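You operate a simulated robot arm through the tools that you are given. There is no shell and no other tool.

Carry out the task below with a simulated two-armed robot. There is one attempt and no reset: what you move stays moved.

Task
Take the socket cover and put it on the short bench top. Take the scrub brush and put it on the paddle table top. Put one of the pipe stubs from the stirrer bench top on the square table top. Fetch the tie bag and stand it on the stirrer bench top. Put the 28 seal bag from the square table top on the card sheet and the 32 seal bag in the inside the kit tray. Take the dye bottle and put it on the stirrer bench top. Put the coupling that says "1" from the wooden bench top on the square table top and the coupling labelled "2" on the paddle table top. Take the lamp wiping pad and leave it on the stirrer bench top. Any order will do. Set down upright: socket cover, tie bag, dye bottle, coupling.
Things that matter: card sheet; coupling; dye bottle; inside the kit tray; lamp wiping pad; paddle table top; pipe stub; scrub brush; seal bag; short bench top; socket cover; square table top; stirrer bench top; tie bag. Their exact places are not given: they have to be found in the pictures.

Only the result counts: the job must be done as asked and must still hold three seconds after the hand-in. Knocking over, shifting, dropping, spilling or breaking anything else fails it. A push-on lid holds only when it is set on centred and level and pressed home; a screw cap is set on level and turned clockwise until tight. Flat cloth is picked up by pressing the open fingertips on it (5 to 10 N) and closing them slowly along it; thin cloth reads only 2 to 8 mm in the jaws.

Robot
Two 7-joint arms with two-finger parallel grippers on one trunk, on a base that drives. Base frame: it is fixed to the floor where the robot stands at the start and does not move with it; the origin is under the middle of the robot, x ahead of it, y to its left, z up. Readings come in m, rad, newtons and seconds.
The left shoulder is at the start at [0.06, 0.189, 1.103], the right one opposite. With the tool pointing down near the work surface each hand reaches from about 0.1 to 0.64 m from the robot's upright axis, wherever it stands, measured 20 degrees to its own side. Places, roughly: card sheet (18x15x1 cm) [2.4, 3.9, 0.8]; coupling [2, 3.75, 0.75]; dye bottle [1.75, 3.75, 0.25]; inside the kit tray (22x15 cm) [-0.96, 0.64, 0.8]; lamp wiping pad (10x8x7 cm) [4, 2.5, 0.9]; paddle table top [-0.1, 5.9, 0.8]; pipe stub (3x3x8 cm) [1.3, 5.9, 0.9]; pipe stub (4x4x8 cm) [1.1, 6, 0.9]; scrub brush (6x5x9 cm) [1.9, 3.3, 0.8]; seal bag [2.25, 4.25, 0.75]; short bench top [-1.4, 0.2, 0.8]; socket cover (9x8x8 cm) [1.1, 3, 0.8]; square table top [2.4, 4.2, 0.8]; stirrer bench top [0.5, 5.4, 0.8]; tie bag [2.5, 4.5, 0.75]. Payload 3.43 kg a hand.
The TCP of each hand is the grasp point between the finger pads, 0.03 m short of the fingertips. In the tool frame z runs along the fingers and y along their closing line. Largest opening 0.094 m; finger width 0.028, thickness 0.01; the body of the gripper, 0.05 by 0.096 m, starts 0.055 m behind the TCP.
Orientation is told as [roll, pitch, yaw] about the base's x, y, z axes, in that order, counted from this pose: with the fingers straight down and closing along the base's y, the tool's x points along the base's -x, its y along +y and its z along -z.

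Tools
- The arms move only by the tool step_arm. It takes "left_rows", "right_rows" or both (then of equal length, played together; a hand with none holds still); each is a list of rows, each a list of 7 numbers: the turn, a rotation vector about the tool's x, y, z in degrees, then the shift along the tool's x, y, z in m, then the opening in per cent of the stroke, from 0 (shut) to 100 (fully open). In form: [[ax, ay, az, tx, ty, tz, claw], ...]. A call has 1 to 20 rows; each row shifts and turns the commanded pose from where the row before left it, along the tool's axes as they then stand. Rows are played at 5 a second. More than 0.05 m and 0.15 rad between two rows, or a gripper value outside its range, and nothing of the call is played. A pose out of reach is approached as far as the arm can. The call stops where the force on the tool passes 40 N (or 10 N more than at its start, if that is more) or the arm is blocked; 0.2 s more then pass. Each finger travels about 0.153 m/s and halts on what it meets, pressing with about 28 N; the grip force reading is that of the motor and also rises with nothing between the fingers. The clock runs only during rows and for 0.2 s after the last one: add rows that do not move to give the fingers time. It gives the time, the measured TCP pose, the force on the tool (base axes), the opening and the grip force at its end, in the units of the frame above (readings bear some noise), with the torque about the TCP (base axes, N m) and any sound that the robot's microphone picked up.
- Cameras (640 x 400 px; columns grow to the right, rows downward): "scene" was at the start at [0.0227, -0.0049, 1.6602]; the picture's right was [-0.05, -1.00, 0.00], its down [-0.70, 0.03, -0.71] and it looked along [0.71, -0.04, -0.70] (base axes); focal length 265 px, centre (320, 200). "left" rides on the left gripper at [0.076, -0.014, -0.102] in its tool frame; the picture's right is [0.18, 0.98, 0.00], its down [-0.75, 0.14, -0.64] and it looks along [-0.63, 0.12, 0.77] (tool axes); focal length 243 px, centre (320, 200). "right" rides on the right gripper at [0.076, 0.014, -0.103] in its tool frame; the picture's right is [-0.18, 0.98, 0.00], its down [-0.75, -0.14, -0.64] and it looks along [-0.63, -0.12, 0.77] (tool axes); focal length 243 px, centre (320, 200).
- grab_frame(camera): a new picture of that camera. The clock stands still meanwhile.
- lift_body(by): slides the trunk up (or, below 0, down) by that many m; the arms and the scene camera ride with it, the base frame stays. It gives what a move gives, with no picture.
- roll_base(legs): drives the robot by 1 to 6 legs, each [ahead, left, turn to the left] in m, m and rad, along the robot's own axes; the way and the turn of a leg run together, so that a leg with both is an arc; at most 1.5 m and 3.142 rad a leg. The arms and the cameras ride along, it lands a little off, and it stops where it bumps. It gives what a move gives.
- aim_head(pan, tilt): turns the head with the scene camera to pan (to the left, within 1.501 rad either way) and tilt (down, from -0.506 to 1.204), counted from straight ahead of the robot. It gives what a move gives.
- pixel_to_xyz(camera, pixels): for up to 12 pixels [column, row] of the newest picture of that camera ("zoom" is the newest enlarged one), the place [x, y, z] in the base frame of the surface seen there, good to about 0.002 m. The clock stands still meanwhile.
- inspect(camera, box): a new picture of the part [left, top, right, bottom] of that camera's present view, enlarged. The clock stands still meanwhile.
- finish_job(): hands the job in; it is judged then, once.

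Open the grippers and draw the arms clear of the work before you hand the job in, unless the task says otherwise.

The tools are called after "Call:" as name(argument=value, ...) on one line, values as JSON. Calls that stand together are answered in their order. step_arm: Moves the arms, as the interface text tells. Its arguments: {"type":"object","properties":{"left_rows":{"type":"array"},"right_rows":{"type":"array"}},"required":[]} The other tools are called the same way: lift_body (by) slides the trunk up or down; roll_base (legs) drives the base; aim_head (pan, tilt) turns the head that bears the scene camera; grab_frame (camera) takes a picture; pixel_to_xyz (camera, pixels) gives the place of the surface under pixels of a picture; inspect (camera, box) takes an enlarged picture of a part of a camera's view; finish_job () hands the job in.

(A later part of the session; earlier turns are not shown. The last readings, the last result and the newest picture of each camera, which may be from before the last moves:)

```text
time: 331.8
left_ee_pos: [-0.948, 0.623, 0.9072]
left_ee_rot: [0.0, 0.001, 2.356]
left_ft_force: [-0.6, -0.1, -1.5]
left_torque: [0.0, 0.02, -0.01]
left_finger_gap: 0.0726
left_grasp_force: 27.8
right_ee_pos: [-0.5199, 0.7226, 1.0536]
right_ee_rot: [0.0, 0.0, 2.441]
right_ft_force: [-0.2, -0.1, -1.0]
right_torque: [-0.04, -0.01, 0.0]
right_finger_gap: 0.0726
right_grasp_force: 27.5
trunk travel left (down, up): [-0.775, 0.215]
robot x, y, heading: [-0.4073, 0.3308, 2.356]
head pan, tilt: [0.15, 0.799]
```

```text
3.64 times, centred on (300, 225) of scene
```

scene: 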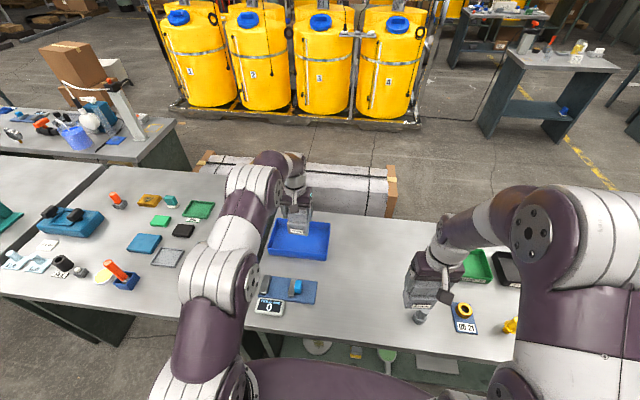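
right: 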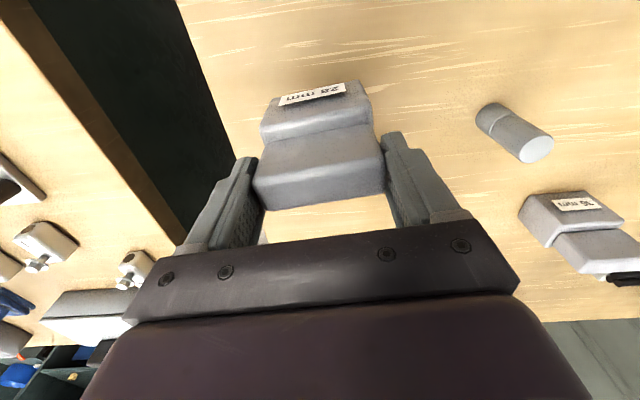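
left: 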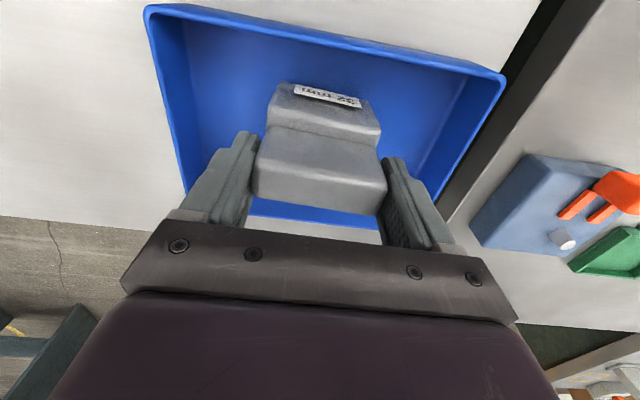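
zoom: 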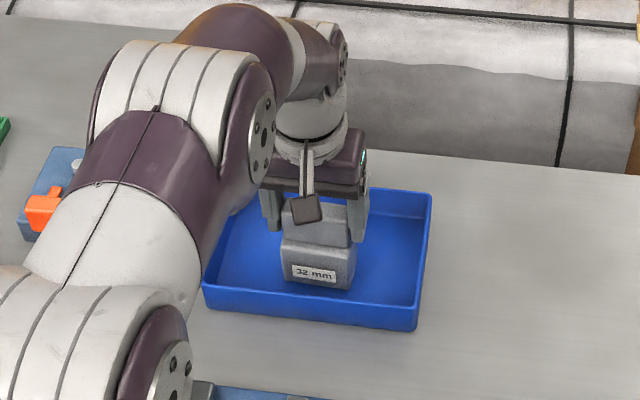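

The bag is well inside the tray. I lower in small steps to contact.

Call:
step_arm(left_rows=[[0, 0, 0, 0, 0, 0.002, 30], [0, 0, 0, 0, 0, 0.002, 30], [0, 0, 0, 0, 0, 0, 30]])

Call:
step_arm(left_rows=[[0, 0, 0, 0, 0, 0.002, 30], [0, 0, 0, 0, 0, 0, 30]])

```text
time: 332.6
left_ee_pos: [-0.9471, 0.6235, 0.9032]
left_ee_rot: [-0.001, -0.001, 2.357]
left_ft_force: [-0.7, 0.2, -0.5]
left_torque: [0.01, -0.01, -0.05]
left_finger_gap: 0.0724
left_grasp_force: 28.6
right_ee_pos: [-0.5199, 0.7248, 1.0532]
right_ee_rot: [0.0, 0.0, 2.442]
right_ft_force: [0.1, -0.1, -0.4]
right_torque: [0.0, -0.02, -0.02]
right_finger_gap: 0.0725
right_grasp_force: 28.2
trunk travel left (down, up): [-0.775, 0.215]
robot x, y, heading: [-0.4078, 0.3314, 2.358]
head pan, tilt: [0.15, 0.799]
```

```text
time: 333.2
left_ee_pos: [-0.947, 0.6217, 0.9014]
left_ee_rot: [0.0, 0.0, 2.356]
left_ft_force: [-0.6, -0.5, 1.4]
left_torque: [-0.06, 0.14, 0.04]
left_finger_gap: 0.0723
left_grasp_force: 27.7
right_ee_pos: [-0.5204, 0.7227, 1.0539]
right_ee_rot: [-0.002, 0.0, 2.443]
right_ft_force: [0.5, -0.6, -0.8]
right_torque: [0.0, 0.02, -0.01]
right_finger_gap: 0.0724
right_grasp_force: 27.6
trunk travel left (down, up): [-0.775, 0.215]
robot x, y, heading: [-0.4053, 0.3306, 2.357]
head pan, tilt: [0.15, 0.799]
```

Just touching. One more millimetre, then open and lift away.

Call:
step_arm(left_rows=[[0, 0, 0, 0, 0, 0.001, 30], [0, 0, 0, 0, 0, 0, 60], [0, 0, 0, 0, 0, 0, 90], [0, 0, 0, 0, 0, 0, 100], [0, 0, 0, 0, 0, 0, 100], [0, 0, 0, 0, 0, -0.03, 100], [0, 0, 0, 0, 0, -0.04, 100], [0, 0, 0, 0, 0, -0.04, 100], [0, 0, 0, 0.04, 0, -0.01, 100], [0, 0, 0, 0.045, 0, 0, 100], [0, 0, 0, 0.045, 0, 0, 100], [0, 0, 0, 0.045, 0, -0.01, 100], [0, 0, 0, 0.045, 0, -0.01, 100], [0, 0, 0, 0.045, 0, 0, 100]])

Call:
grab_frame(camera="scene")

```text
time: 336.2
left_ee_pos: [-0.7584, 0.4376, 1.0414]
left_ee_rot: [-0.001, -0.001, 2.357]
left_ft_force: [0.5, -0.4, -0.2]
left_torque: [0.03, 0.02, -0.03]
left_finger_gap: 0.0941
left_grasp_force: 0.0
right_ee_pos: [-0.5197, 0.7243, 1.0548]
right_ee_rot: [0.001, -0.002, 2.442]
right_ft_force: [-0.1, -0.5, -1.6]
right_torque: [0.01, 0.01, -0.01]
right_finger_gap: 0.0723
right_grasp_force: 28.2
trunk travel left (down, up): [-0.775, 0.215]
robot x, y, heading: [-0.4085, 0.3286, 2.357]
head pan, tilt: [0.15, 0.799]
```

```text
taken
```

scene: 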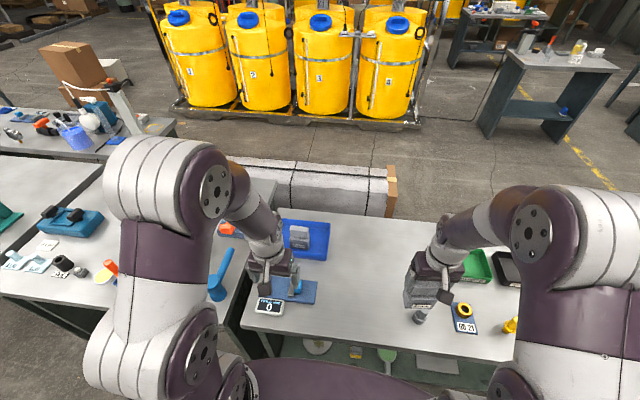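

The 32 mm bag is in the kit tray. Now I take the 28 mm bag along the aisle to the card sheet side of the square table.

Call:
roll_base(legs=[[-0.1, 0, 0], [0, -1.4, 0], [-0.2, 0, 0], [0, -1.45, 0], [0, -1.45, 0]])

Call:
aim_head(pan=0.0, tilt=0.7)

Call:
grab_frame(camera="scene")

```text
time: 358.5
left_ee_pos: [2.5278, 3.163, 1.0412]
left_ee_rot: [-0.001, 0.0, 2.313]
left_ft_force: [0.6, 0.6, 0.3]
left_torque: [0.02, 0.0, -0.01]
left_finger_gap: 0.094
left_grasp_force: 0.1
right_ee_pos: [2.7796, 3.4376, 1.0534]
right_ee_rot: [0.0, -0.002, 2.399]
right_ft_force: [-0.2, 0.0, -1.2]
right_torque: [0.01, 0.02, -0.01]
right_finger_gap: 0.0722
right_grasp_force: 28.3
trunk travel left (down, up): [-0.775, 0.215]
robot x, y, heading: [2.8739, 3.0363, 2.313]
head pan, tilt: [0.15, 0.799]
```

```text
time: 359.2
left_ee_pos: [2.529, 3.1643, 1.0408]
left_ee_rot: [0.001, 0.0, 2.312]
left_ft_force: [1.4, 0.0, 0.1]
left_torque: [0.01, 0.01, -0.01]
left_finger_gap: 0.0937
left_grasp_force: 0.0
right_ee_pos: [2.7804, 3.438, 1.0536]
right_ee_rot: [0.0, 0.0, 2.398]
right_ft_force: [-0.7, -0.6, -0.6]
right_torque: [0.0, 0.0, -0.01]
right_finger_gap: 0.0726
right_grasp_force: 27.6
trunk travel left (down, up): [-0.775, 0.215]
robot x, y, heading: [2.8761, 3.0404, 2.313]
head pan, tilt: [0.0, 0.7]
```

```text
taken
```

scene: 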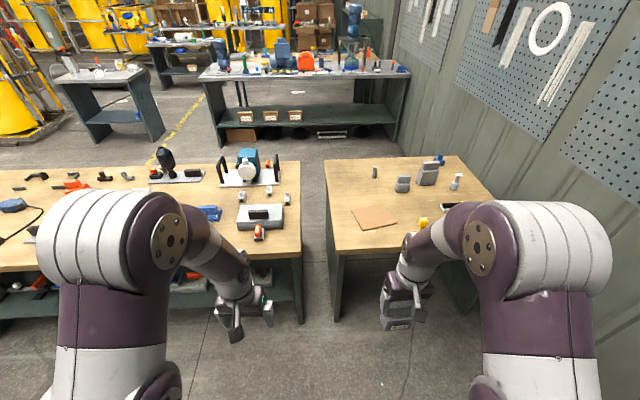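

The card is at about (375,217). I straighten, shift right 0.1 m and move ahead 0.37 m.

Call:
roll_base(legs=[[0, 0, 0.043], [0.37, -0.1, 0]])

Call:
grab_frame(camera="scene")

Call:
pixel_to_xyz(camera="scene", pixels=[[320, 200]])

```text
time: 362.0
left_ee_pos: [2.3325, 3.4845, 1.0425]
left_ee_rot: [-0.001, -0.001, 2.351]
left_ft_force: [-0.4, 0.1, 0.5]
left_torque: [0.02, 0.01, 0.01]
left_finger_gap: 0.0938
left_grasp_force: 0.1
right_ee_pos: [2.5747, 3.7683, 1.0537]
right_ee_rot: [0.0, 0.0, 2.435]
right_ft_force: [-1.2, -0.1, -0.4]
right_torque: [0.0, -0.01, -0.02]
right_finger_gap: 0.0726
right_grasp_force: 27.5
trunk travel left (down, up): [-0.775, 0.215]
robot x, y, heading: [2.6837, 3.3732, 2.352]
head pan, tilt: [0.0, 0.7]
```

```text
taken
```

scene: 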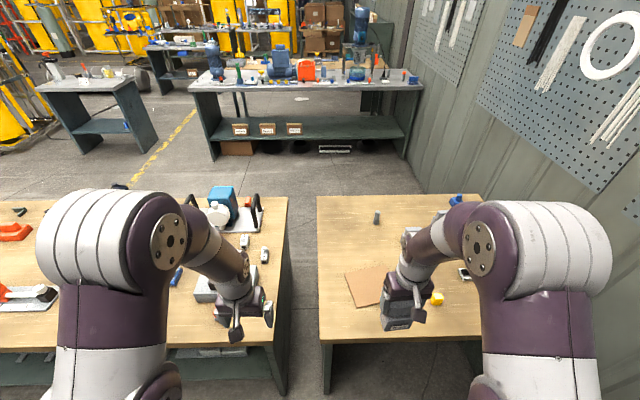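

```text
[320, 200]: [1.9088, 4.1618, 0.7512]
```

I lower a little and carry the 28 mm bag out above the card's centre.

Call:
step_arm(right_rows=[[0, 0, 0, 0, 0, 0.035, 30], [0, 0, 0, 0, 0, 0.035, 30], [0, 0, 0, -0.0458, -0.0042, 0, 30], [0, 0, 0, -0.0458, -0.0042, 0, 30], [0, 0, 0, -0.0458, -0.0042, 0, 30], [0, 0, 0, -0.0458, -0.0042, 0, 30], [0, 0, 0, -0.0458, -0.0042, 0, 30], [0, 0, 0, 0, 0, 0.04, 30], [0, 0, 0, 0, 0, 0.04, 30], [0, 0, 0, 0, 0, 0.02, 30], [0, 0, 0, 0, 0, 0, 30]])

Call:
grab_frame(camera="right")

Call:
grab_frame(camera="scene")

```text
time: 364.4
left_ee_pos: [2.333, 3.4837, 1.041]
left_ee_rot: [0.0, 0.0, 2.35]
left_ft_force: [0.3, -0.4, 0.9]
left_torque: [0.0, 0.01, -0.01]
left_finger_gap: 0.0939
left_grasp_force: 0.0
right_ee_pos: [2.4131, 3.9343, 0.885]
right_ee_rot: [0.001, 0.0, 2.435]
right_ft_force: [-0.6, 1.1, -1.2]
right_torque: [-0.01, 0.01, -0.03]
right_finger_gap: 0.0724
right_grasp_force: 28.0
trunk travel left (down, up): [-0.775, 0.215]
robot x, y, heading: [2.6848, 3.3704, 2.351]
head pan, tilt: [0.0, 0.7]
```

```text
taken
```

right: 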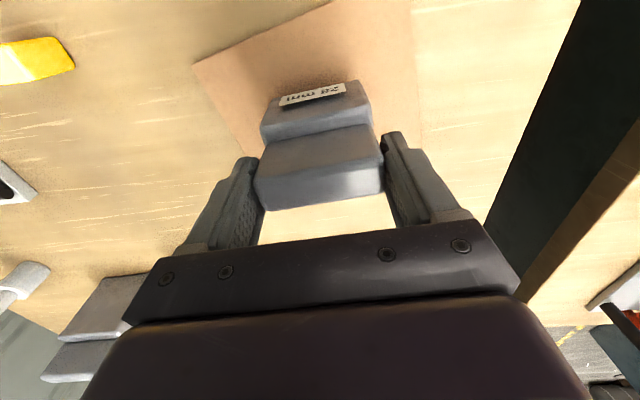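

```text
taken
```

scene: 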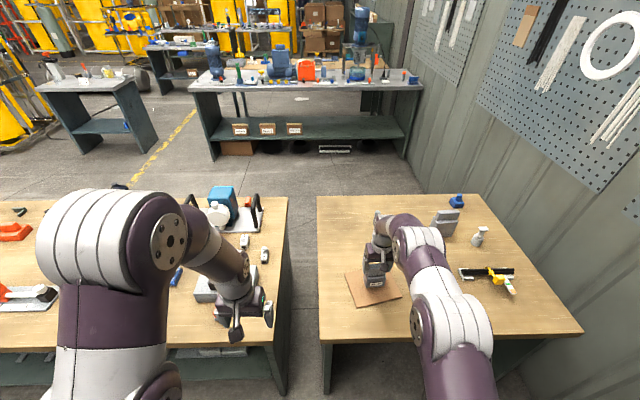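

I zoom in to see where the bag will land on the card.

Call:
inspect(camera="scene", box=[320, 220, 440, 320])

Call:
pixel_to_xyz(camera="zoom", pixels=[[165, 265], [235, 385], [390, 335], [360, 255], [280, 280], [270, 350], [200, 280]])

Call:
pixel_to_xyz(camera="right", pixels=[[200, 65], [330, 5], [410, 8], [420, 145], [260, 150], [390, 70], [240, 100]])

```text
4.00 times, centred on (380, 270) of scene
```

zoom: 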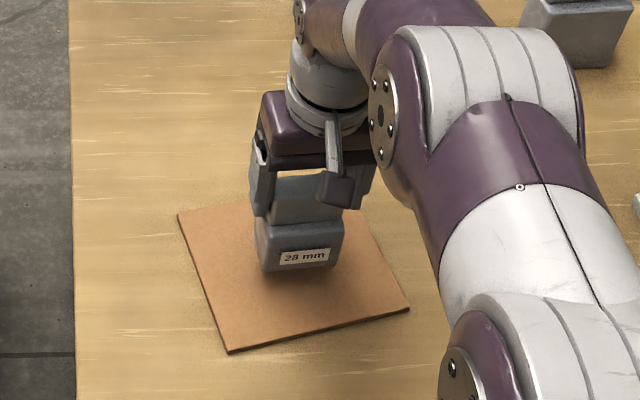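

```text
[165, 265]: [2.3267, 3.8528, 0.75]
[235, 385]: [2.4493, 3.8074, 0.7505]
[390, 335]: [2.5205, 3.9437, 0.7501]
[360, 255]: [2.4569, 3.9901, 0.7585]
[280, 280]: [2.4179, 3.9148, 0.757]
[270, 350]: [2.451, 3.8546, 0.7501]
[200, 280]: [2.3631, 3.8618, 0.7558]
```

```text
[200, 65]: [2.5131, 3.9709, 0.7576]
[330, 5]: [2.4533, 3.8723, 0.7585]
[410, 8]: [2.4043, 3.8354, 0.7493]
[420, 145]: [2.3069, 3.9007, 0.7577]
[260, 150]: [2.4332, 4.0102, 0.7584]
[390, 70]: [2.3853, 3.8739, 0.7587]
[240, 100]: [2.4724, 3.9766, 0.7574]
```

The TCP is right over the card's centre (2.41, 3.934). I lower gently.

Call:
step_arm(right_rows=[[0, 0, 0, 0, 0, 0.015, 30], [0, 0, 0, 0, 0, 0.006, 30], [0, 0, 0, 0, 0, 0.002, 30], [0, 0, 0, 0, 0, 0, 30]])

Call:
step_arm(right_rows=[[0, 0, 0, 0, 0, 0.002, 30], [0, 0, 0, 0, 0, 0.002, 30], [0, 0, 0, 0, 0, 0, 30]])

```text
time: 365.4
left_ee_pos: [2.3326, 3.4844, 1.0417]
left_ee_rot: [0.0, 0.001, 2.35]
left_ft_force: [-0.2, 0.3, 1.2]
left_torque: [-0.02, 0.01, 0.01]
left_finger_gap: 0.094
left_grasp_force: 0.1
right_ee_pos: [2.4139, 3.9348, 0.8613]
right_ee_rot: [-0.001, -0.002, 2.435]
right_ft_force: [-0.5, 0.6, 0.2]
right_torque: [-0.03, 0.02, -0.01]
right_finger_gap: 0.0723
right_grasp_force: 28.1
trunk travel left (down, up): [-0.775, 0.215]
robot x, y, heading: [2.6862, 3.3725, 2.348]
head pan, tilt: [0.0, 0.7]
```

```text
time: 366.2
left_ee_pos: [2.3329, 3.4842, 1.0428]
left_ee_rot: [0.0, 0.001, 2.349]
left_ft_force: [0.3, 0.2, -1.0]
left_torque: [0.01, 0.01, -0.02]
left_finger_gap: 0.094
left_grasp_force: 0.0
right_ee_pos: [2.4133, 3.9327, 0.8576]
right_ee_rot: [-0.001, -0.001, 2.436]
right_ft_force: [0.5, 0.4, 4.8]
right_torque: [-0.03, 0.0, 0.0]
right_finger_gap: 0.0725
right_grasp_force: 27.9
trunk travel left (down, up): [-0.775, 0.215]
robot x, y, heading: [2.6863, 3.3752, 2.351]
head pan, tilt: [0.0, 0.7]
```

Contact (4.8 N). I open, lift straight up and retract.

Call:
step_arm(right_rows=[[0, 0, 0, 0, 0, 0, 60], [0, 0, 0, 0, 0, 0, 90], [0, 0, 0, 0, 0, 0, 100], [0, 0, 0, 0, 0, 0, 100], [0, 0, 0, 0, 0, -0.03, 100], [0, 0, 0, 0, 0, -0.045, 100], [0, 0, 0, 0, 0, -0.045, 100], [0, 0, 0, 0, 0, -0.04, 100], [0, 0, 0, 0.045, 0, 0, 100], [0, 0, 0, 0.045, 0, 0, 100], [0, 0, 0, 0.045, 0, 0, 100], [0, 0, 5, 0.045, 0, 0, 100]])

Call:
grab_frame(camera="scene")

Call:
inspect(camera="scene", box=[180, 190, 420, 350])

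```text
time: 368.8
left_ee_pos: [2.3333, 3.4845, 1.0409]
left_ee_rot: [0.0, -0.001, 2.353]
left_ft_force: [-0.2, -0.7, 0.2]
left_torque: [0.0, -0.01, -0.02]
left_finger_gap: 0.0941
left_grasp_force: 0.1
right_ee_pos: [2.5522, 3.8148, 1.0167]
right_ee_rot: [0.001, -0.002, 2.346]
right_ft_force: [-0.3, 1.2, 0.5]
right_torque: [0.06, 0.01, 0.02]
right_finger_gap: 0.094
right_grasp_force: 0.1
trunk travel left (down, up): [-0.775, 0.215]
robot x, y, heading: [2.6837, 3.3713, 2.352]
head pan, tilt: [0.0, 0.7]
```

```text
taken
```

scene: 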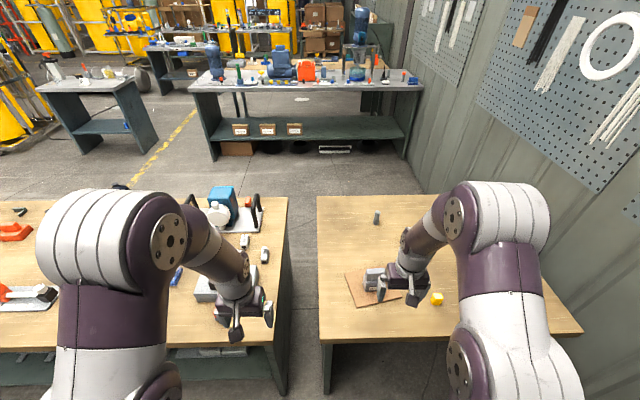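

```text
2.50 times, centred on (300, 270) of scene
```

zoom: 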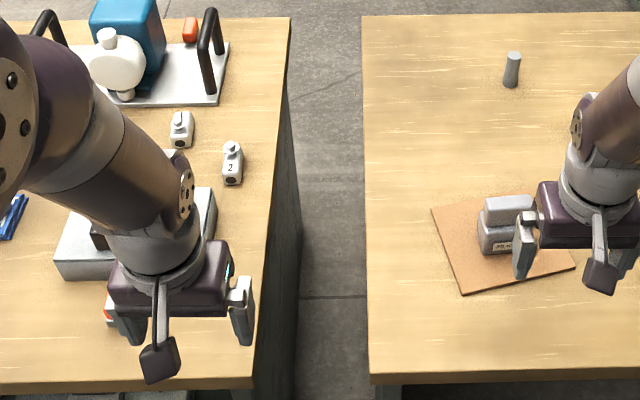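

The 28 mm bag sits on the card. Next coupling "1" with the left hand from this side; it needs a tilted hand for reach. I shift left 0.13 m and ahead 0.1 m and look again.

Call:
roll_base(legs=[[0.1, 0.13, 0.004]])

Call:
aim_head(pan=0.1, tilt=0.8)

Call:
grab_frame(camera="scene")

Call:
inspect(camera="scene", box=[220, 190, 340, 290])

```text
time: 370.2
left_ee_pos: [2.172, 3.4658, 1.0419]
left_ee_rot: [0.003, 0.0, 2.354]
left_ft_force: [-0.7, 0.6, 0.3]
left_torque: [-0.02, -0.02, 0.04]
left_finger_gap: 0.094
left_grasp_force: 0.0
right_ee_pos: [2.3893, 3.7976, 1.0165]
right_ee_rot: [-0.001, 0.001, 2.349]
right_ft_force: [1.7, 0.6, -0.3]
right_torque: [0.02, 0.03, 0.0]
right_finger_gap: 0.0939
right_grasp_force: 0.0
trunk travel left (down, up): [-0.775, 0.215]
robot x, y, heading: [2.5258, 3.3527, 2.353]
head pan, tilt: [0.0, 0.7]
```

```text
time: 370.9
left_ee_pos: [2.1714, 3.4649, 1.0409]
left_ee_rot: [-0.001, 0.0, 2.352]
left_ft_force: [-0.1, -0.2, -0.3]
left_torque: [0.02, -0.02, 0.05]
left_finger_gap: 0.0939
left_grasp_force: 0.0
right_ee_pos: [2.3881, 3.7965, 1.0161]
right_ee_rot: [-0.002, 0.0, 2.35]
right_ft_force: [0.9, 0.8, 0.2]
right_torque: [-0.01, 0.0, -0.01]
right_finger_gap: 0.0939
right_grasp_force: 0.1
trunk travel left (down, up): [-0.775, 0.215]
robot x, y, heading: [2.525, 3.3547, 2.352]
head pan, tilt: [0.099, 0.799]
```

```text
taken
```

scene: 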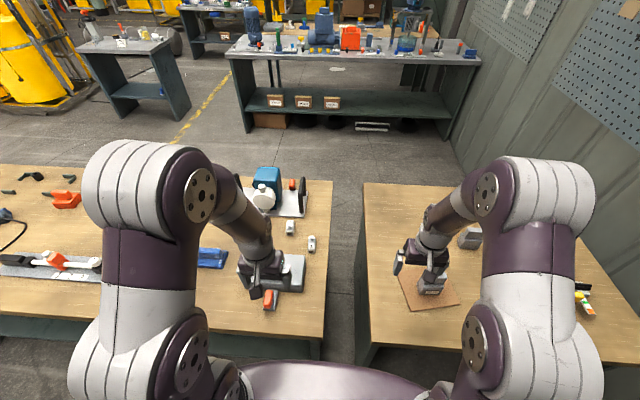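

```text
4.00 times, centred on (280, 240) of scene
```

zoom: 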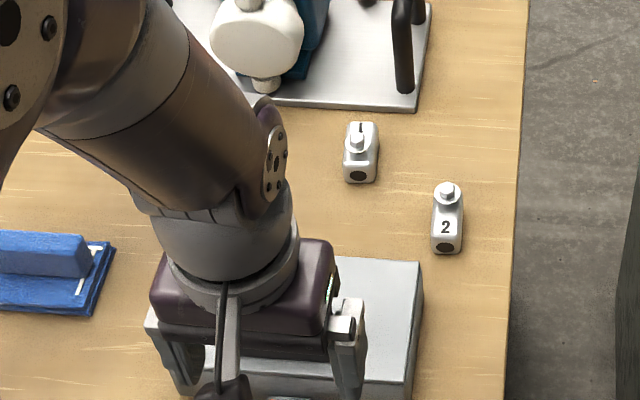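

Both couplings are in view. I measure them: "1" at zoom (360,155), "2" at (447,220).

Call:
pixel_to_xyz(camera="zoom", pixels=[[357, 136], [349, 165], [374, 165], [360, 162], [361, 180], [366, 128], [447, 190], [436, 230], [460, 230], [447, 226], [447, 250], [400, 245]])

Call:
inspect(camera="scene", box=[275, 210, 325, 260])

```text
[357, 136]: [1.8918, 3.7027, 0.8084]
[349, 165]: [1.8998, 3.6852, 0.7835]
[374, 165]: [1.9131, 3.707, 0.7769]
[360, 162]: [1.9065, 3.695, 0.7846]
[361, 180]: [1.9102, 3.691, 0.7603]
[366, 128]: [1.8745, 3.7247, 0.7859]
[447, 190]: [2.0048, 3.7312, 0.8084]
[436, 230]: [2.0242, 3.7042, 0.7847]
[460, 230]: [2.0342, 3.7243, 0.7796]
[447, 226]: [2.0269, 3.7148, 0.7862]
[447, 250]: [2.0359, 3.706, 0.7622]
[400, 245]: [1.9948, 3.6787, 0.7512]
```

```text
8.00 times, centred on (300, 235) of scene
```

zoom: 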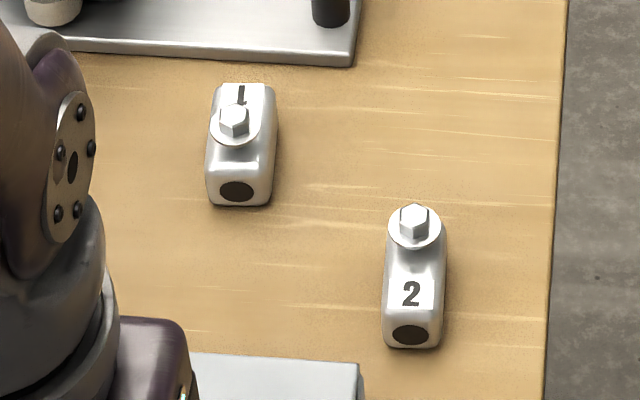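

Coupling "1": body centre about d 3.961, n 1.285, 28 mm wide, top z 0.786, bolt to 0.81. I tilt the left hand 25° outward for reach and bring it above the coupling.

Call:
roll_base(legs=[[0.02, 0, 0]])

Call:
step_arm(left_rows=[[0, -6.25, 0, 0, 0, 0, 100], [0, -6.25, 0, 0, 0, 0, 100], [0, -6.25, 0, 0, 0, 0, 100], [0, -6.25, 0, 0, 0, 0, 100], [0, 0, 0, -0.032, 0.0048, 0.026, 100], [0, 0, 0, -0.032, 0.0048, 0.026, 100], [0, 0, 0, -0.032, 0.0048, 0.026, 100], [0, 0, 0, -0.032, 0.0048, 0.026, 100], [0, 0, 0, -0.032, 0.0048, 0.026, 100], [0, 0, 0, -0.0188, 0, 0.0293, 100], [0, 0, 0, -0.0188, 0, 0.0293, 100], [0, 0, 0, -0.0188, 0, 0.0293, 100], [0, 0, 0, -0.0188, 0, 0.0293, 100], [0, 0, 0, -0.0188, 0, 0.0293, 100], [0, 0, 0, 0, 0, 0, 100]])

Call:
grab_frame(camera="left")

Call:
grab_frame(camera="scene")

```text
time: 371.7
left_ee_pos: [2.1604, 3.476, 1.0438]
left_ee_rot: [0.0, -0.003, 2.352]
left_ft_force: [-0.2, -0.5, -0.2]
left_torque: [0.02, 0.05, -0.01]
left_finger_gap: 0.0937
left_grasp_force: 0.1
right_ee_pos: [2.378, 3.8098, 1.0173]
right_ee_rot: [0.0, -0.003, 2.351]
right_ft_force: [0.8, 0.3, 0.5]
right_torque: [0.05, 0.02, 0.01]
right_finger_gap: 0.0941
right_grasp_force: 0.1
trunk travel left (down, up): [-0.775, 0.215]
robot x, y, heading: [2.5135, 3.369, 2.35]
head pan, tilt: [0.099, 0.799]
```

```text
time: 374.9
left_ee_pos: [1.8941, 3.7085, 0.8998]
left_ee_rot: [0.0, -0.435, 2.354]
left_ft_force: [-0.1, -0.3, 0.8]
left_torque: [-0.01, 0.0, 0.0]
left_finger_gap: 0.0942
left_grasp_force: 0.0
left hand out of reach, approached as far as the arm can: row 4
right_ee_pos: [2.3756, 3.8111, 1.0162]
right_ee_rot: [-0.002, 0.001, 2.351]
right_ft_force: [-0.7, 0.3, 0.5]
right_torque: [0.02, 0.01, -0.02]
right_finger_gap: 0.0938
right_grasp_force: 0.0
trunk travel left (down, up): [-0.775, 0.215]
robot x, y, heading: [2.5121, 3.3689, 2.354]
head pan, tilt: [0.099, 0.799]
```

```text
taken
```

left: 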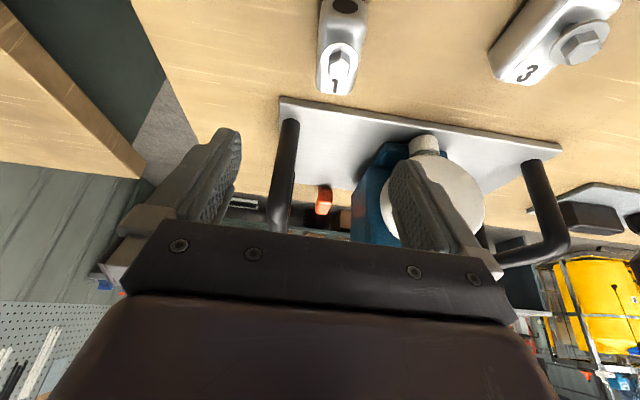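

```text
taken
```

scene: 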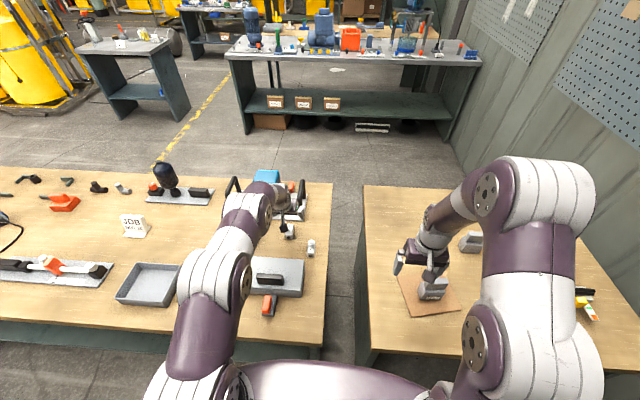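

Labels "1" and "3" are now confirmed in the left camera. I check the coupling's sides against the jaw centre.

Call:
pixel_to_xyz(camera="left", pixels=[[318, 75], [358, 80], [320, 40], [362, 45], [337, 88], [342, 62], [425, 150], [285, 130]])

```text
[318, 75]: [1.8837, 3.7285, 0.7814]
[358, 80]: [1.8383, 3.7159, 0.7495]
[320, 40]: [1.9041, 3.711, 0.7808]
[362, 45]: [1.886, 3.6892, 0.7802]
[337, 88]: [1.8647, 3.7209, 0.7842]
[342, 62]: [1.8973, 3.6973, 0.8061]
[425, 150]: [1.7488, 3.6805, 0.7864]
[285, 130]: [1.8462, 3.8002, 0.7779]
```

The coupling centre is d≈3.956, so I shift 5 mm and descend to TCP z≈0.789, then close.

Call:
step_arm(left_rows=[[0, 0, 0, 0.0117, 0.0055, 0.0251, 100], [0, 0, 0, 0.0117, 0, 0.0251, 100], [0, 0, 0, 0.0117, 0, 0.0251, 100], [0, 0, 0, 0.0108, 0, 0.0233, 100], [0, 0, 0, 0, 0, 0, 100]])

Call:
grab_frame(camera="left")

```text
time: 376.1
left_ee_pos: [1.8917, 3.7049, 0.7895]
left_ee_rot: [0.0, -0.437, 2.353]
left_ft_force: [-0.2, -0.4, 0.7]
left_torque: [0.03, 0.02, 0.01]
left_finger_gap: 0.094
left_grasp_force: 0.1
right_ee_pos: [2.3744, 3.8111, 1.0166]
right_ee_rot: [0.0, 0.0, 2.352]
right_ft_force: [0.8, 0.2, -0.9]
right_torque: [0.02, 0.01, 0.03]
right_finger_gap: 0.0935
right_grasp_force: 0.0
trunk travel left (down, up): [-0.775, 0.215]
robot x, y, heading: [2.5093, 3.3671, 2.355]
head pan, tilt: [0.099, 0.799]
```

```text
taken
```

left: 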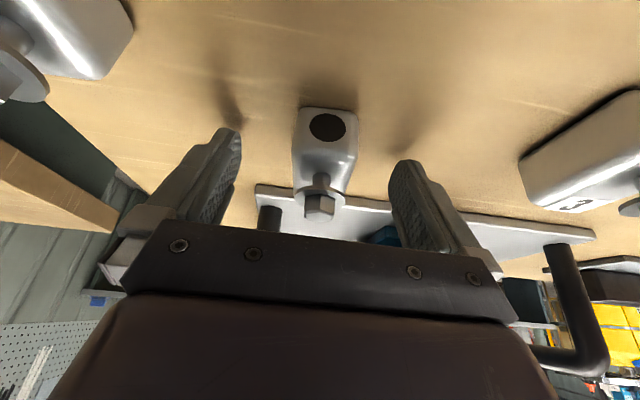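

Well centred. I close on the coupling.

Call:
step_arm(left_rows=[[0, 0, 0, 0, 0, 0, 70], [0, 0, 0, 0, 0, 0, 45], [0, 0, 0, 0, 0, 0, 25], [0, 0, 0, 0, 0, 0, 5], [0, 0, 0, 0, 0, 0, 5]])

Call:
step_arm(left_rows=[[0, 0, 0, -0.0085, 0, -0.0181, 5], [0, 0, 0, -0.0127, 0, -0.0272, 5], [0, 0, 0, -0.0169, 0, -0.0362, 5], [0, 0, 0, -0.0169, 0, -0.0362, 5], [0, 0, 0, 0, 0, 0, 5]])

Call:
grab_frame(camera="left")

```text
time: 377.3
left_ee_pos: [1.8915, 3.704, 0.7894]
left_ee_rot: [-0.001, -0.435, 2.353]
left_ft_force: [0.3, -0.1, 0.8]
left_torque: [0.04, 0.11, 0.06]
left_finger_gap: 0.0379
left_grasp_force: 28.0
right_ee_pos: [2.375, 3.8112, 1.0169]
right_ee_rot: [0.001, 0.0, 2.351]
right_ft_force: [-0.3, -0.1, -0.6]
right_torque: [-0.02, -0.05, -0.04]
right_finger_gap: 0.0943
right_grasp_force: 0.0
trunk travel left (down, up): [-0.775, 0.215]
robot x, y, heading: [2.5099, 3.3714, 2.355]
head pan, tilt: [0.099, 0.799]
```

```text
time: 378.5
left_ee_pos: [1.8906, 3.7048, 0.9204]
left_ee_rot: [-0.001, -0.433, 2.353]
left_ft_force: [-0.3, 0.5, -3.6]
left_torque: [-0.01, -0.04, 0.03]
left_finger_gap: 0.0379
left_grasp_force: 28.0
right_ee_pos: [2.3739, 3.8121, 1.0153]
right_ee_rot: [0.0, 0.002, 2.351]
right_ft_force: [0.3, 0.5, 0.8]
right_torque: [0.01, -0.01, 0.01]
right_finger_gap: 0.094
right_grasp_force: 0.0
trunk travel left (down, up): [-0.775, 0.215]
robot x, y, heading: [2.5108, 3.3665, 2.356]
head pan, tilt: [0.099, 0.799]
```

```text
taken
```

left: 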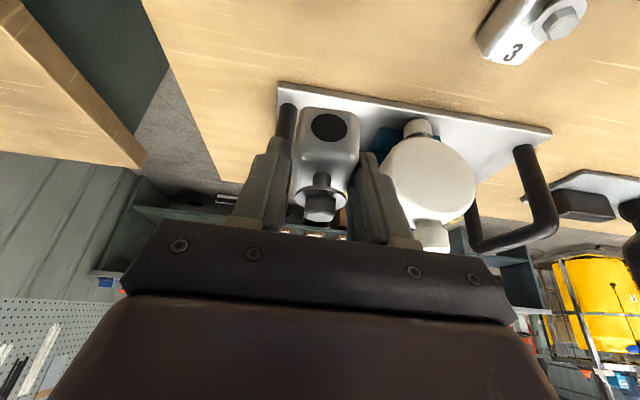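

Coupling "1" is held. I lift, retract it over the grey box, and drive along to the square table.

Call:
step_arm(left_rows=[[0, 0, 0, -0.0127, 0, -0.0272, 5], [0, 0, 0, 0.0348, 0, -0.0231, 5], [0, 0, 0, 0.0348, 0, -0.0231, 5], [0, 0, 0, 0.0348, 0, -0.0231, 5], [0, 0, 0, 0.0348, 0, -0.0231, 5], [0, 0, 0, 0.0348, 0, -0.0231, 5], [0, 0, 0, 0.0348, 0, -0.0231, 5], [0, 0, 0, 0.0348, 0, -0.0231, 5], [0, 0, 0, 0.0348, 0, -0.0231, 5], [0, 0, 0, 0, 0, 0, 5]])

Call:
roll_base(legs=[[-0.3, 0, 0], [0, -0.56, 0]])

Call:
grab_frame(camera="scene")

```text
time: 380.7
left_ee_pos: [2.1222, 3.4689, 0.9996]
left_ee_rot: [0.0, -0.436, 2.351]
left_ft_force: [-0.8, -0.1, -3.2]
left_torque: [-0.07, -0.04, -0.02]
left_finger_gap: 0.0383
left_grasp_force: 27.7
left hand out of reach, approached as far as the arm can: row 8
right_ee_pos: [2.3761, 3.812, 1.0155]
right_ee_rot: [-0.001, 0.001, 2.351]
right_ft_force: [-1.0, -0.4, -0.3]
right_torque: [0.0, -0.03, -0.03]
right_finger_gap: 0.094
right_grasp_force: 0.1
trunk travel left (down, up): [-0.775, 0.215]
robot x, y, heading: [2.5069, 3.3681, 2.352]
head pan, tilt: [0.099, 0.799]
```

```text
time: 385.6
left_ee_pos: [2.7337, 3.6484, 0.9989]
left_ee_rot: [0.0, -0.438, 2.343]
left_ft_force: [0.1, 0.7, -3.5]
left_torque: [0.0, -0.02, 0.02]
left_finger_gap: 0.0378
left_grasp_force: 27.9
right_ee_pos: [2.9891, 3.987, 1.0156]
right_ee_rot: [-0.001, -0.001, 2.341]
right_ft_force: [-0.2, 0.9, -0.6]
right_torque: [0.0, 0.02, 0.05]
right_finger_gap: 0.0941
right_grasp_force: 0.1
trunk travel left (down, up): [-0.775, 0.215]
robot x, y, heading: [3.1184, 3.5454, 2.341]
head pan, tilt: [0.099, 0.799]
```

```text
taken
```

scene: 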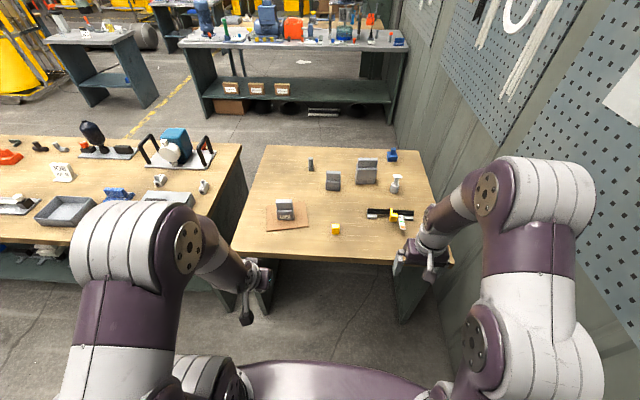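

I measure the free area in front of the card and yellow cube.

Call:
pixel_to_xyz(camera="scene", pixels=[[300, 243], [300, 253], [320, 240], [337, 233], [360, 240], [308, 222], [285, 232], [380, 245], [320, 215], [318, 190]])

```text
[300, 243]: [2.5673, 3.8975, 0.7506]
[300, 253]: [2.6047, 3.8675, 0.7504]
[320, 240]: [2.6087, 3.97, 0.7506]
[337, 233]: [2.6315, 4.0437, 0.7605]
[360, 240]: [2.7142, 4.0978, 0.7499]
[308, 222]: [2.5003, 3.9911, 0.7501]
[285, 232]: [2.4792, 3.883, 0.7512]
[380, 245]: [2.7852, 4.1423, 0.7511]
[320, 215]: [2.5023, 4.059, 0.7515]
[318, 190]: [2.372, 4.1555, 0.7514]
```

I choose the spot at d≈4.645, n≈1.10 between card, cube and 36 mm bag. I move 0.2 m ahead and 0.08 m right.

Call:
roll_base(legs=[[0.2, -0.08, 0.013]])

```text
time: 387.2
left_ee_pos: [2.6494, 3.8407, 0.9998]
left_ee_rot: [0.0, -0.437, 2.355]
left_ft_force: [-0.5, 1.6, -3.0]
left_torque: [-0.02, -0.03, -0.01]
left_finger_gap: 0.0379
left_grasp_force: 27.9
right_ee_pos: [2.9021, 4.1842, 1.0162]
right_ee_rot: [-0.001, 0.0, 2.353]
right_ft_force: [-0.4, -0.7, 0.0]
right_torque: [0.01, 0.04, 0.01]
right_finger_gap: 0.0939
right_grasp_force: 0.0
trunk travel left (down, up): [-0.775, 0.215]
robot x, y, heading: [3.037, 3.7423, 2.358]
head pan, tilt: [0.099, 0.799]
```

I carry the coupling over the spot and lower to about 5 mm above.

Call:
step_arm(left_rows=[[0, 0, 0, -0.0389, -0.0093, 0.0182, 5], [0, 0, 0, -0.0389, -0.0093, 0.0182, 5], [0, 0, 0, -0.0389, -0.0093, 0.0182, 5], [0, 0, 0, -0.0389, -0.0093, 0.0182, 5], [0, 0, 0, -0.0389, -0.0093, 0.0182, 5], [0, 0, 0, -0.0389, -0.0093, 0.0182, 5], [0, 0, 0, 0.0169, 0, 0.0362, 5], [0, 0, 0, 0.0169, 0, 0.0362, 5], [0, 0, 0, 0.0169, 0, 0.0362, 5], [0, 0, 0, 0.0169, 0, 0.0362, 5], [0, 0, 0, 0.0169, 0, 0.0362, 5], [0, 0, 0, 0, 0, 0, 5]])

Call:
grab_frame(camera="left")

Call:
grab_frame(camera="scene")

```text
time: 389.8
left_ee_pos: [2.5217, 4.0433, 0.7892]
left_ee_rot: [0.001, -0.436, 2.353]
left_ft_force: [-1.6, 0.5, 0.8]
left_torque: [-0.09, -0.05, -0.02]
left_finger_gap: 0.0381
left_grasp_force: 28.1
left hand out of reach, approached as far as the arm can: row 5, 6
right_ee_pos: [2.9019, 4.1833, 1.0164]
right_ee_rot: [-0.001, -0.001, 2.353]
right_ft_force: [0.4, 0.5, 0.0]
right_torque: [-0.01, 0.02, 0.01]
right_finger_gap: 0.094
right_grasp_force: 0.0
trunk travel left (down, up): [-0.775, 0.215]
robot x, y, heading: [3.0396, 3.74, 2.357]
head pan, tilt: [0.099, 0.799]
```

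```text
taken
```

left: 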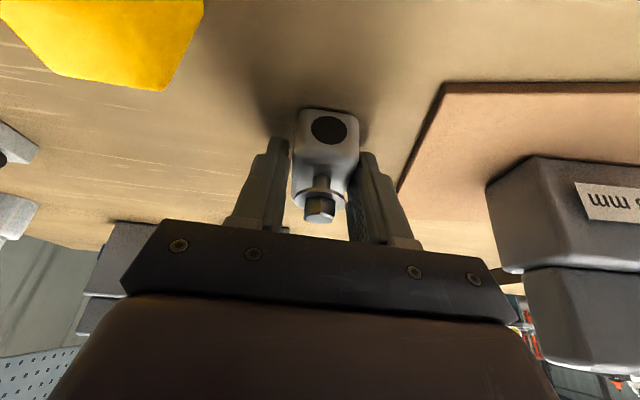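

```text
taken
```

scene: 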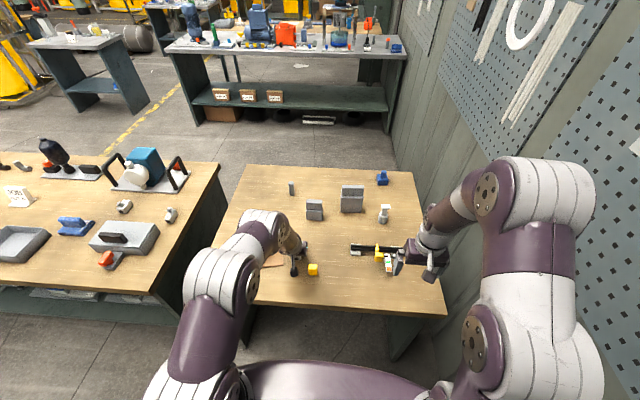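

The coupling is resting (force changed from −3.4 to +0.8 N). I open only to 60 % to keep off the card, then lift along the tilt and retract.

Call:
step_arm(left_rows=[[0, 0, 0, 0.0004, 0, 0.0009, 5], [0, 0, 0, 0, 0, 0, 30], [0, 0, 0, 0, 0, 0, 50], [0, 0, 0, 0, 0, 0, 60], [0, 0, 0, 0, 0, 0, 60], [0, 0, 0, -0.0085, 0, -0.0181, 60], [0, 0, 0, -0.0127, 0, -0.0272, 60], [0, 0, 0, -0.0169, 0, -0.0362, 60], [0, 0, 0, -0.0169, 0, -0.0362, 60], [0, 0, 0, -0.0169, 0, -0.0362, 60], [0, 0, 0, 0.0348, 0, -0.0231, 60], [0, 0, 0, 0.0348, 0, -0.0231, 80], [0, 0, 0, 0.0348, 0, -0.0231, 100], [0, 0, 0, 0.0348, 0, -0.0231, 100]])

Call:
grab_frame(camera="scene")

Call:
inspect(camera="scene", box=[220, 180, 400, 300])

```text
time: 392.8
left_ee_pos: [2.6375, 3.9202, 0.9713]
left_ee_rot: [0.001, -0.438, 2.355]
left_ft_force: [0.8, 0.3, -0.1]
left_torque: [0.01, 0.02, -0.01]
left_finger_gap: 0.094
left_grasp_force: 0.1
left hand out of reach, approached as far as the arm can: row 10
right_ee_pos: [2.9039, 4.183, 1.0178]
right_ee_rot: [0.0, -0.001, 2.353]
right_ft_force: [-0.9, 0.1, -0.6]
right_torque: [0.03, 0.0, -0.03]
right_finger_gap: 0.094
right_grasp_force: 0.1
trunk travel left (down, up): [-0.775, 0.215]
robot x, y, heading: [3.037, 3.7387, 2.355]
head pan, tilt: [0.099, 0.799]
```

```text
taken
```

scene: 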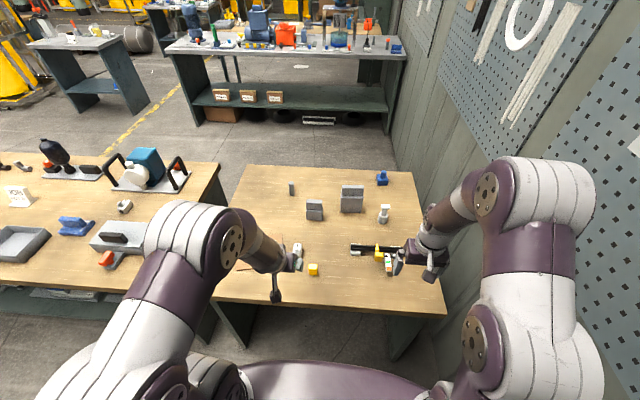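

```text
3.33 times, centred on (310, 240) of scene
```

zoom: 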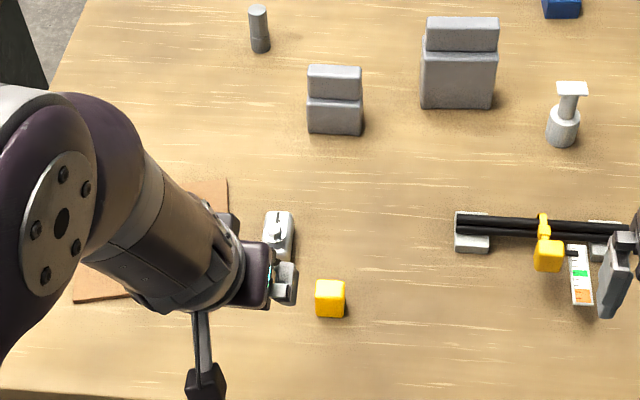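

Coupling "1" stands on the square table. Now coupling "2": I back up, strafe left and come forward to it.

Call:
roll_base(legs=[[-0.25, 0, 0], [0, 0.53, 0], [0.33, 0, 0]])

Call:
grab_frame(camera="scene")

Call:
grab_frame(camera="left")

```text
time: 399.0
left_ee_pos: [2.2178, 3.6097, 0.9713]
left_ee_rot: [0.001, -0.437, 2.36]
left_ft_force: [0.8, -0.3, 0.3]
left_torque: [0.01, -0.01, -0.01]
left_finger_gap: 0.0939
left_grasp_force: 0.0
right_ee_pos: [2.4849, 3.8725, 1.0163]
right_ee_rot: [0.0, 0.0, 2.357]
right_ft_force: [0.5, 0.0, 0.2]
right_torque: [0.04, 0.03, -0.01]
right_finger_gap: 0.0939
right_grasp_force: 0.0
trunk travel left (down, up): [-0.775, 0.215]
robot x, y, heading: [2.6246, 3.4283, 2.362]
head pan, tilt: [0.099, 0.799]
```

```text
taken
```

scene: 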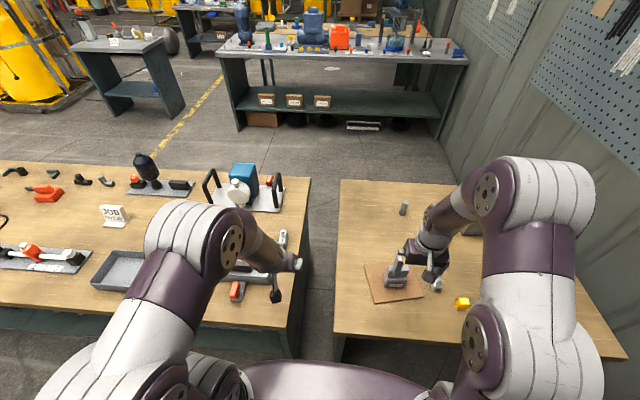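

```text
taken
```

left: 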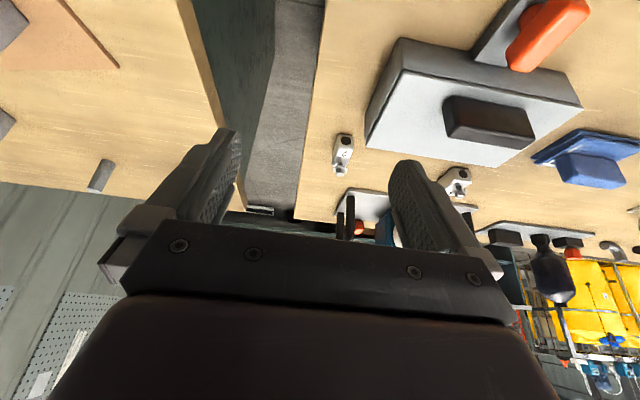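

I bring the left hand above coupling "2" (d≈4.058, n≈1.212).

Call:
step_arm(left_rows=[[0, 0, 0, -0.0288, 0.0104, 0.0281, 100], [0, 0, 0, -0.0288, 0.0104, 0.0281, 100], [0, 0, 0, -0.0288, 0.0104, 0.0281, 100], [0, 0, 0, -0.0288, 0.0104, 0.0281, 100], [0, 0, 0, -0.0288, 0.0104, 0.0281, 100], [0, 0, 0, -0.0288, 0.0104, 0.0281, 100], [0, 0, 0, 0, 0, 0, 100]])

Call:
grab_frame(camera="left")

```text
time: 400.6
left_ee_pos: [2.0122, 3.7227, 0.8917]
left_ee_rot: [-0.001, -0.437, 2.359]
left_ft_force: [-0.3, 0.1, -0.4]
left_torque: [-0.01, 0.0, -0.06]
left_finger_gap: 0.094
left_grasp_force: 0.1
right_ee_pos: [2.4846, 3.8722, 1.0163]
right_ee_rot: [0.001, 0.0, 2.357]
right_ft_force: [-1.2, 0.7, -0.1]
right_torque: [0.01, 0.02, 0.03]
right_finger_gap: 0.0941
right_grasp_force: 0.1
trunk travel left (down, up): [-0.775, 0.215]
robot x, y, heading: [2.6271, 3.4312, 2.364]
head pan, tilt: [0.099, 0.799]
```

```text
taken
```

left: 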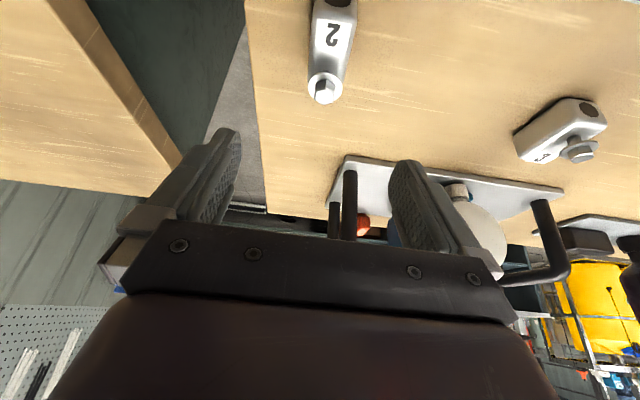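

Call:
pixel_to_xyz(camera="left", pixels=[[325, 90], [312, 40], [352, 45], [330, 45], [313, 65], [346, 70], [335, 10]])

```text
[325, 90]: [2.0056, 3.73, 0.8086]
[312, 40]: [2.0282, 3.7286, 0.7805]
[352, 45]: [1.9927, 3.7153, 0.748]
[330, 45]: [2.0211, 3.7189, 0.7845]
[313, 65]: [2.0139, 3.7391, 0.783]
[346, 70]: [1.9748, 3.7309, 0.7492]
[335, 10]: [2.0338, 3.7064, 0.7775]
```

Aligned within 2 mm. I descend to z≈0.789 and close.

Call:
step_arm(left_rows=[[0, 0, 0, 0.0108, 0, 0.0232, 100], [0, 0, 0, 0.0108, 0, 0.0232, 100], [0, 0, 0, 0.0108, 0, 0.0232, 100], [0, 0, 0, 0.0108, 0, 0.0232, 100], [0, 0, 0, 0, 0, 0, 100], [0, 0, 0, 0, 0, 0, 70], [0, 0, 0, 0, 0, 0, 45], [0, 0, 0, 0, 0, 0, 25], [0, 0, 0, 0, 0, 0, 5], [0, 0, 0, 0, 0, 0, 5]])

Call:
grab_frame(camera="left")

```text
time: 402.8
left_ee_pos: [2.0138, 3.7245, 0.7896]
left_ee_rot: [0.001, -0.435, 2.359]
left_ft_force: [-0.9, 0.1, 0.0]
left_torque: [0.04, 0.07, 0.0]
left_finger_gap: 0.034
left_grasp_force: 28.0
right_ee_pos: [2.4847, 3.8725, 1.0163]
right_ee_rot: [0.0, -0.001, 2.357]
right_ft_force: [0.0, 0.2, 0.7]
right_torque: [0.04, 0.01, -0.01]
right_finger_gap: 0.0938
right_grasp_force: 0.1
trunk travel left (down, up): [-0.775, 0.215]
robot x, y, heading: [2.6192, 3.4288, 2.365]
head pan, tilt: [0.099, 0.799]
```

```text
taken
```

left: 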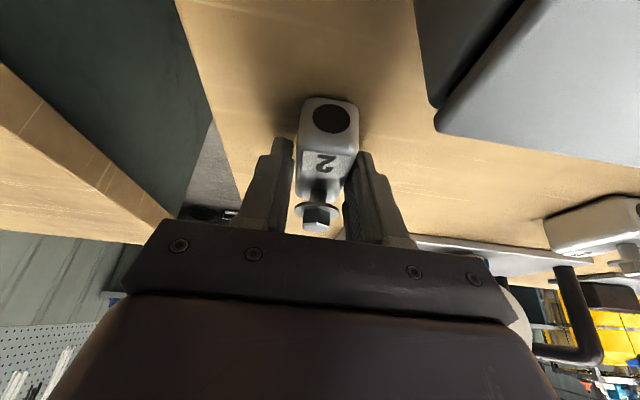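

Coupling "2" is held (34 mm). I lift and retract, then drive round to the other corridor.

Call:
step_arm(left_rows=[[0, 0, 0, -0.0085, 0, -0.0181, 5], [0, 0, 0, -0.0127, 0, -0.0272, 5], [0, 0, 0, -0.0169, 0, -0.0362, 5], [0, 0, 0, -0.0169, 0, -0.0362, 5], [0, 0, 0, -0.0169, 0, -0.0362, 5], [0, 0, 0, 0.0348, 0, -0.0231, 5], [0, 0, 0, 0.0348, 0, -0.0231, 5], [0, 0, 0, 0.0348, 0, -0.0231, 5], [0, 0, 0, 0.0348, 0, -0.0231, 5], [0, 0, 0, 0.0348, 0, -0.015, 5], [0, 0, 0, 0.0348, 0, -0.015, 5]])

Call:
grab_frame(camera="left")

```text
time: 405.2
left_ee_pos: [2.181, 3.5592, 0.9798]
left_ee_rot: [-0.003, -0.437, 2.36]
left_ft_force: [-0.1, -0.4, -3.3]
left_torque: [-0.01, -0.02, 0.0]
left_finger_gap: 0.0339
left_grasp_force: 27.8
left hand out of reach, approached as far as the arm can: row 11
right_ee_pos: [2.4835, 3.8721, 1.0172]
right_ee_rot: [0.001, 0.001, 2.359]
right_ft_force: [0.3, 0.3, -1.0]
right_torque: [0.03, 0.04, -0.02]
right_finger_gap: 0.094
right_grasp_force: 0.1
trunk travel left (down, up): [-0.775, 0.215]
robot x, y, heading: [2.6229, 3.4303, 2.359]
head pan, tilt: [0.099, 0.799]
```

```text
taken
```

left: 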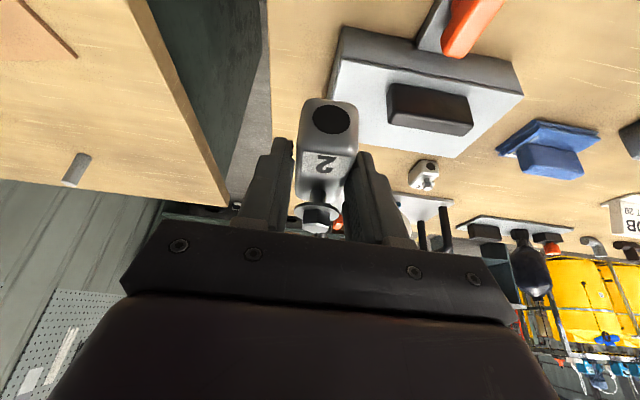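

I drive back to the aisle centre and along it to the gap, checking pose before passing through.

Call:
roll_base(legs=[[-0.4, 0, 0], [0, 1.0, 0], [0, 1.0, 0], [0, 1.0, 0]])

```text
time: 422.1
left_ee_pos: [0.351, 1.1449, 0.9817]
left_ee_rot: [-0.002, -0.436, 2.363]
left_ft_force: [0.5, 0.0, -3.2]
left_torque: [-0.02, -0.01, -0.01]
left_finger_gap: 0.0338
left_grasp_force: 27.9
right_ee_pos: [0.6521, 1.4574, 1.0169]
right_ee_rot: [-0.001, 0.0, 2.364]
right_ft_force: [-0.5, 0.6, -0.7]
right_torque: [-0.03, -0.01, 0.04]
right_finger_gap: 0.0942
right_grasp_force: 0.0
trunk travel left (down, up): [-0.775, 0.215]
robot x, y, heading: [0.7937, 1.0166, 2.363]
head pan, tilt: [0.099, 0.799]
```

Well aligned (d 1.28, heading 2.363). I drive ahead 2.2 m past the scrap.

Call:
roll_base(legs=[[1.1, 0, -0.007], [1.1, 0, 0]])

```text
time: 432.9
left_ee_pos: [-1.2001, 2.6865, 0.981]
left_ee_rot: [-0.002, -0.436, 2.358]
left_ft_force: [0.2, -0.4, -3.5]
left_torque: [0.02, -0.05, -0.02]
left_finger_gap: 0.0339
left_grasp_force: 27.9
right_ee_pos: [-0.8957, 2.9985, 1.0173]
right_ee_rot: [0.0, -0.001, 2.357]
right_ft_force: [0.2, 0.6, 0.1]
right_torque: [0.02, -0.02, -0.02]
right_finger_gap: 0.0941
right_grasp_force: 0.0
trunk travel left (down, up): [-0.775, 0.215]
robot x, y, heading: [-0.7577, 2.5581, 2.362]
head pan, tilt: [0.099, 0.799]
```

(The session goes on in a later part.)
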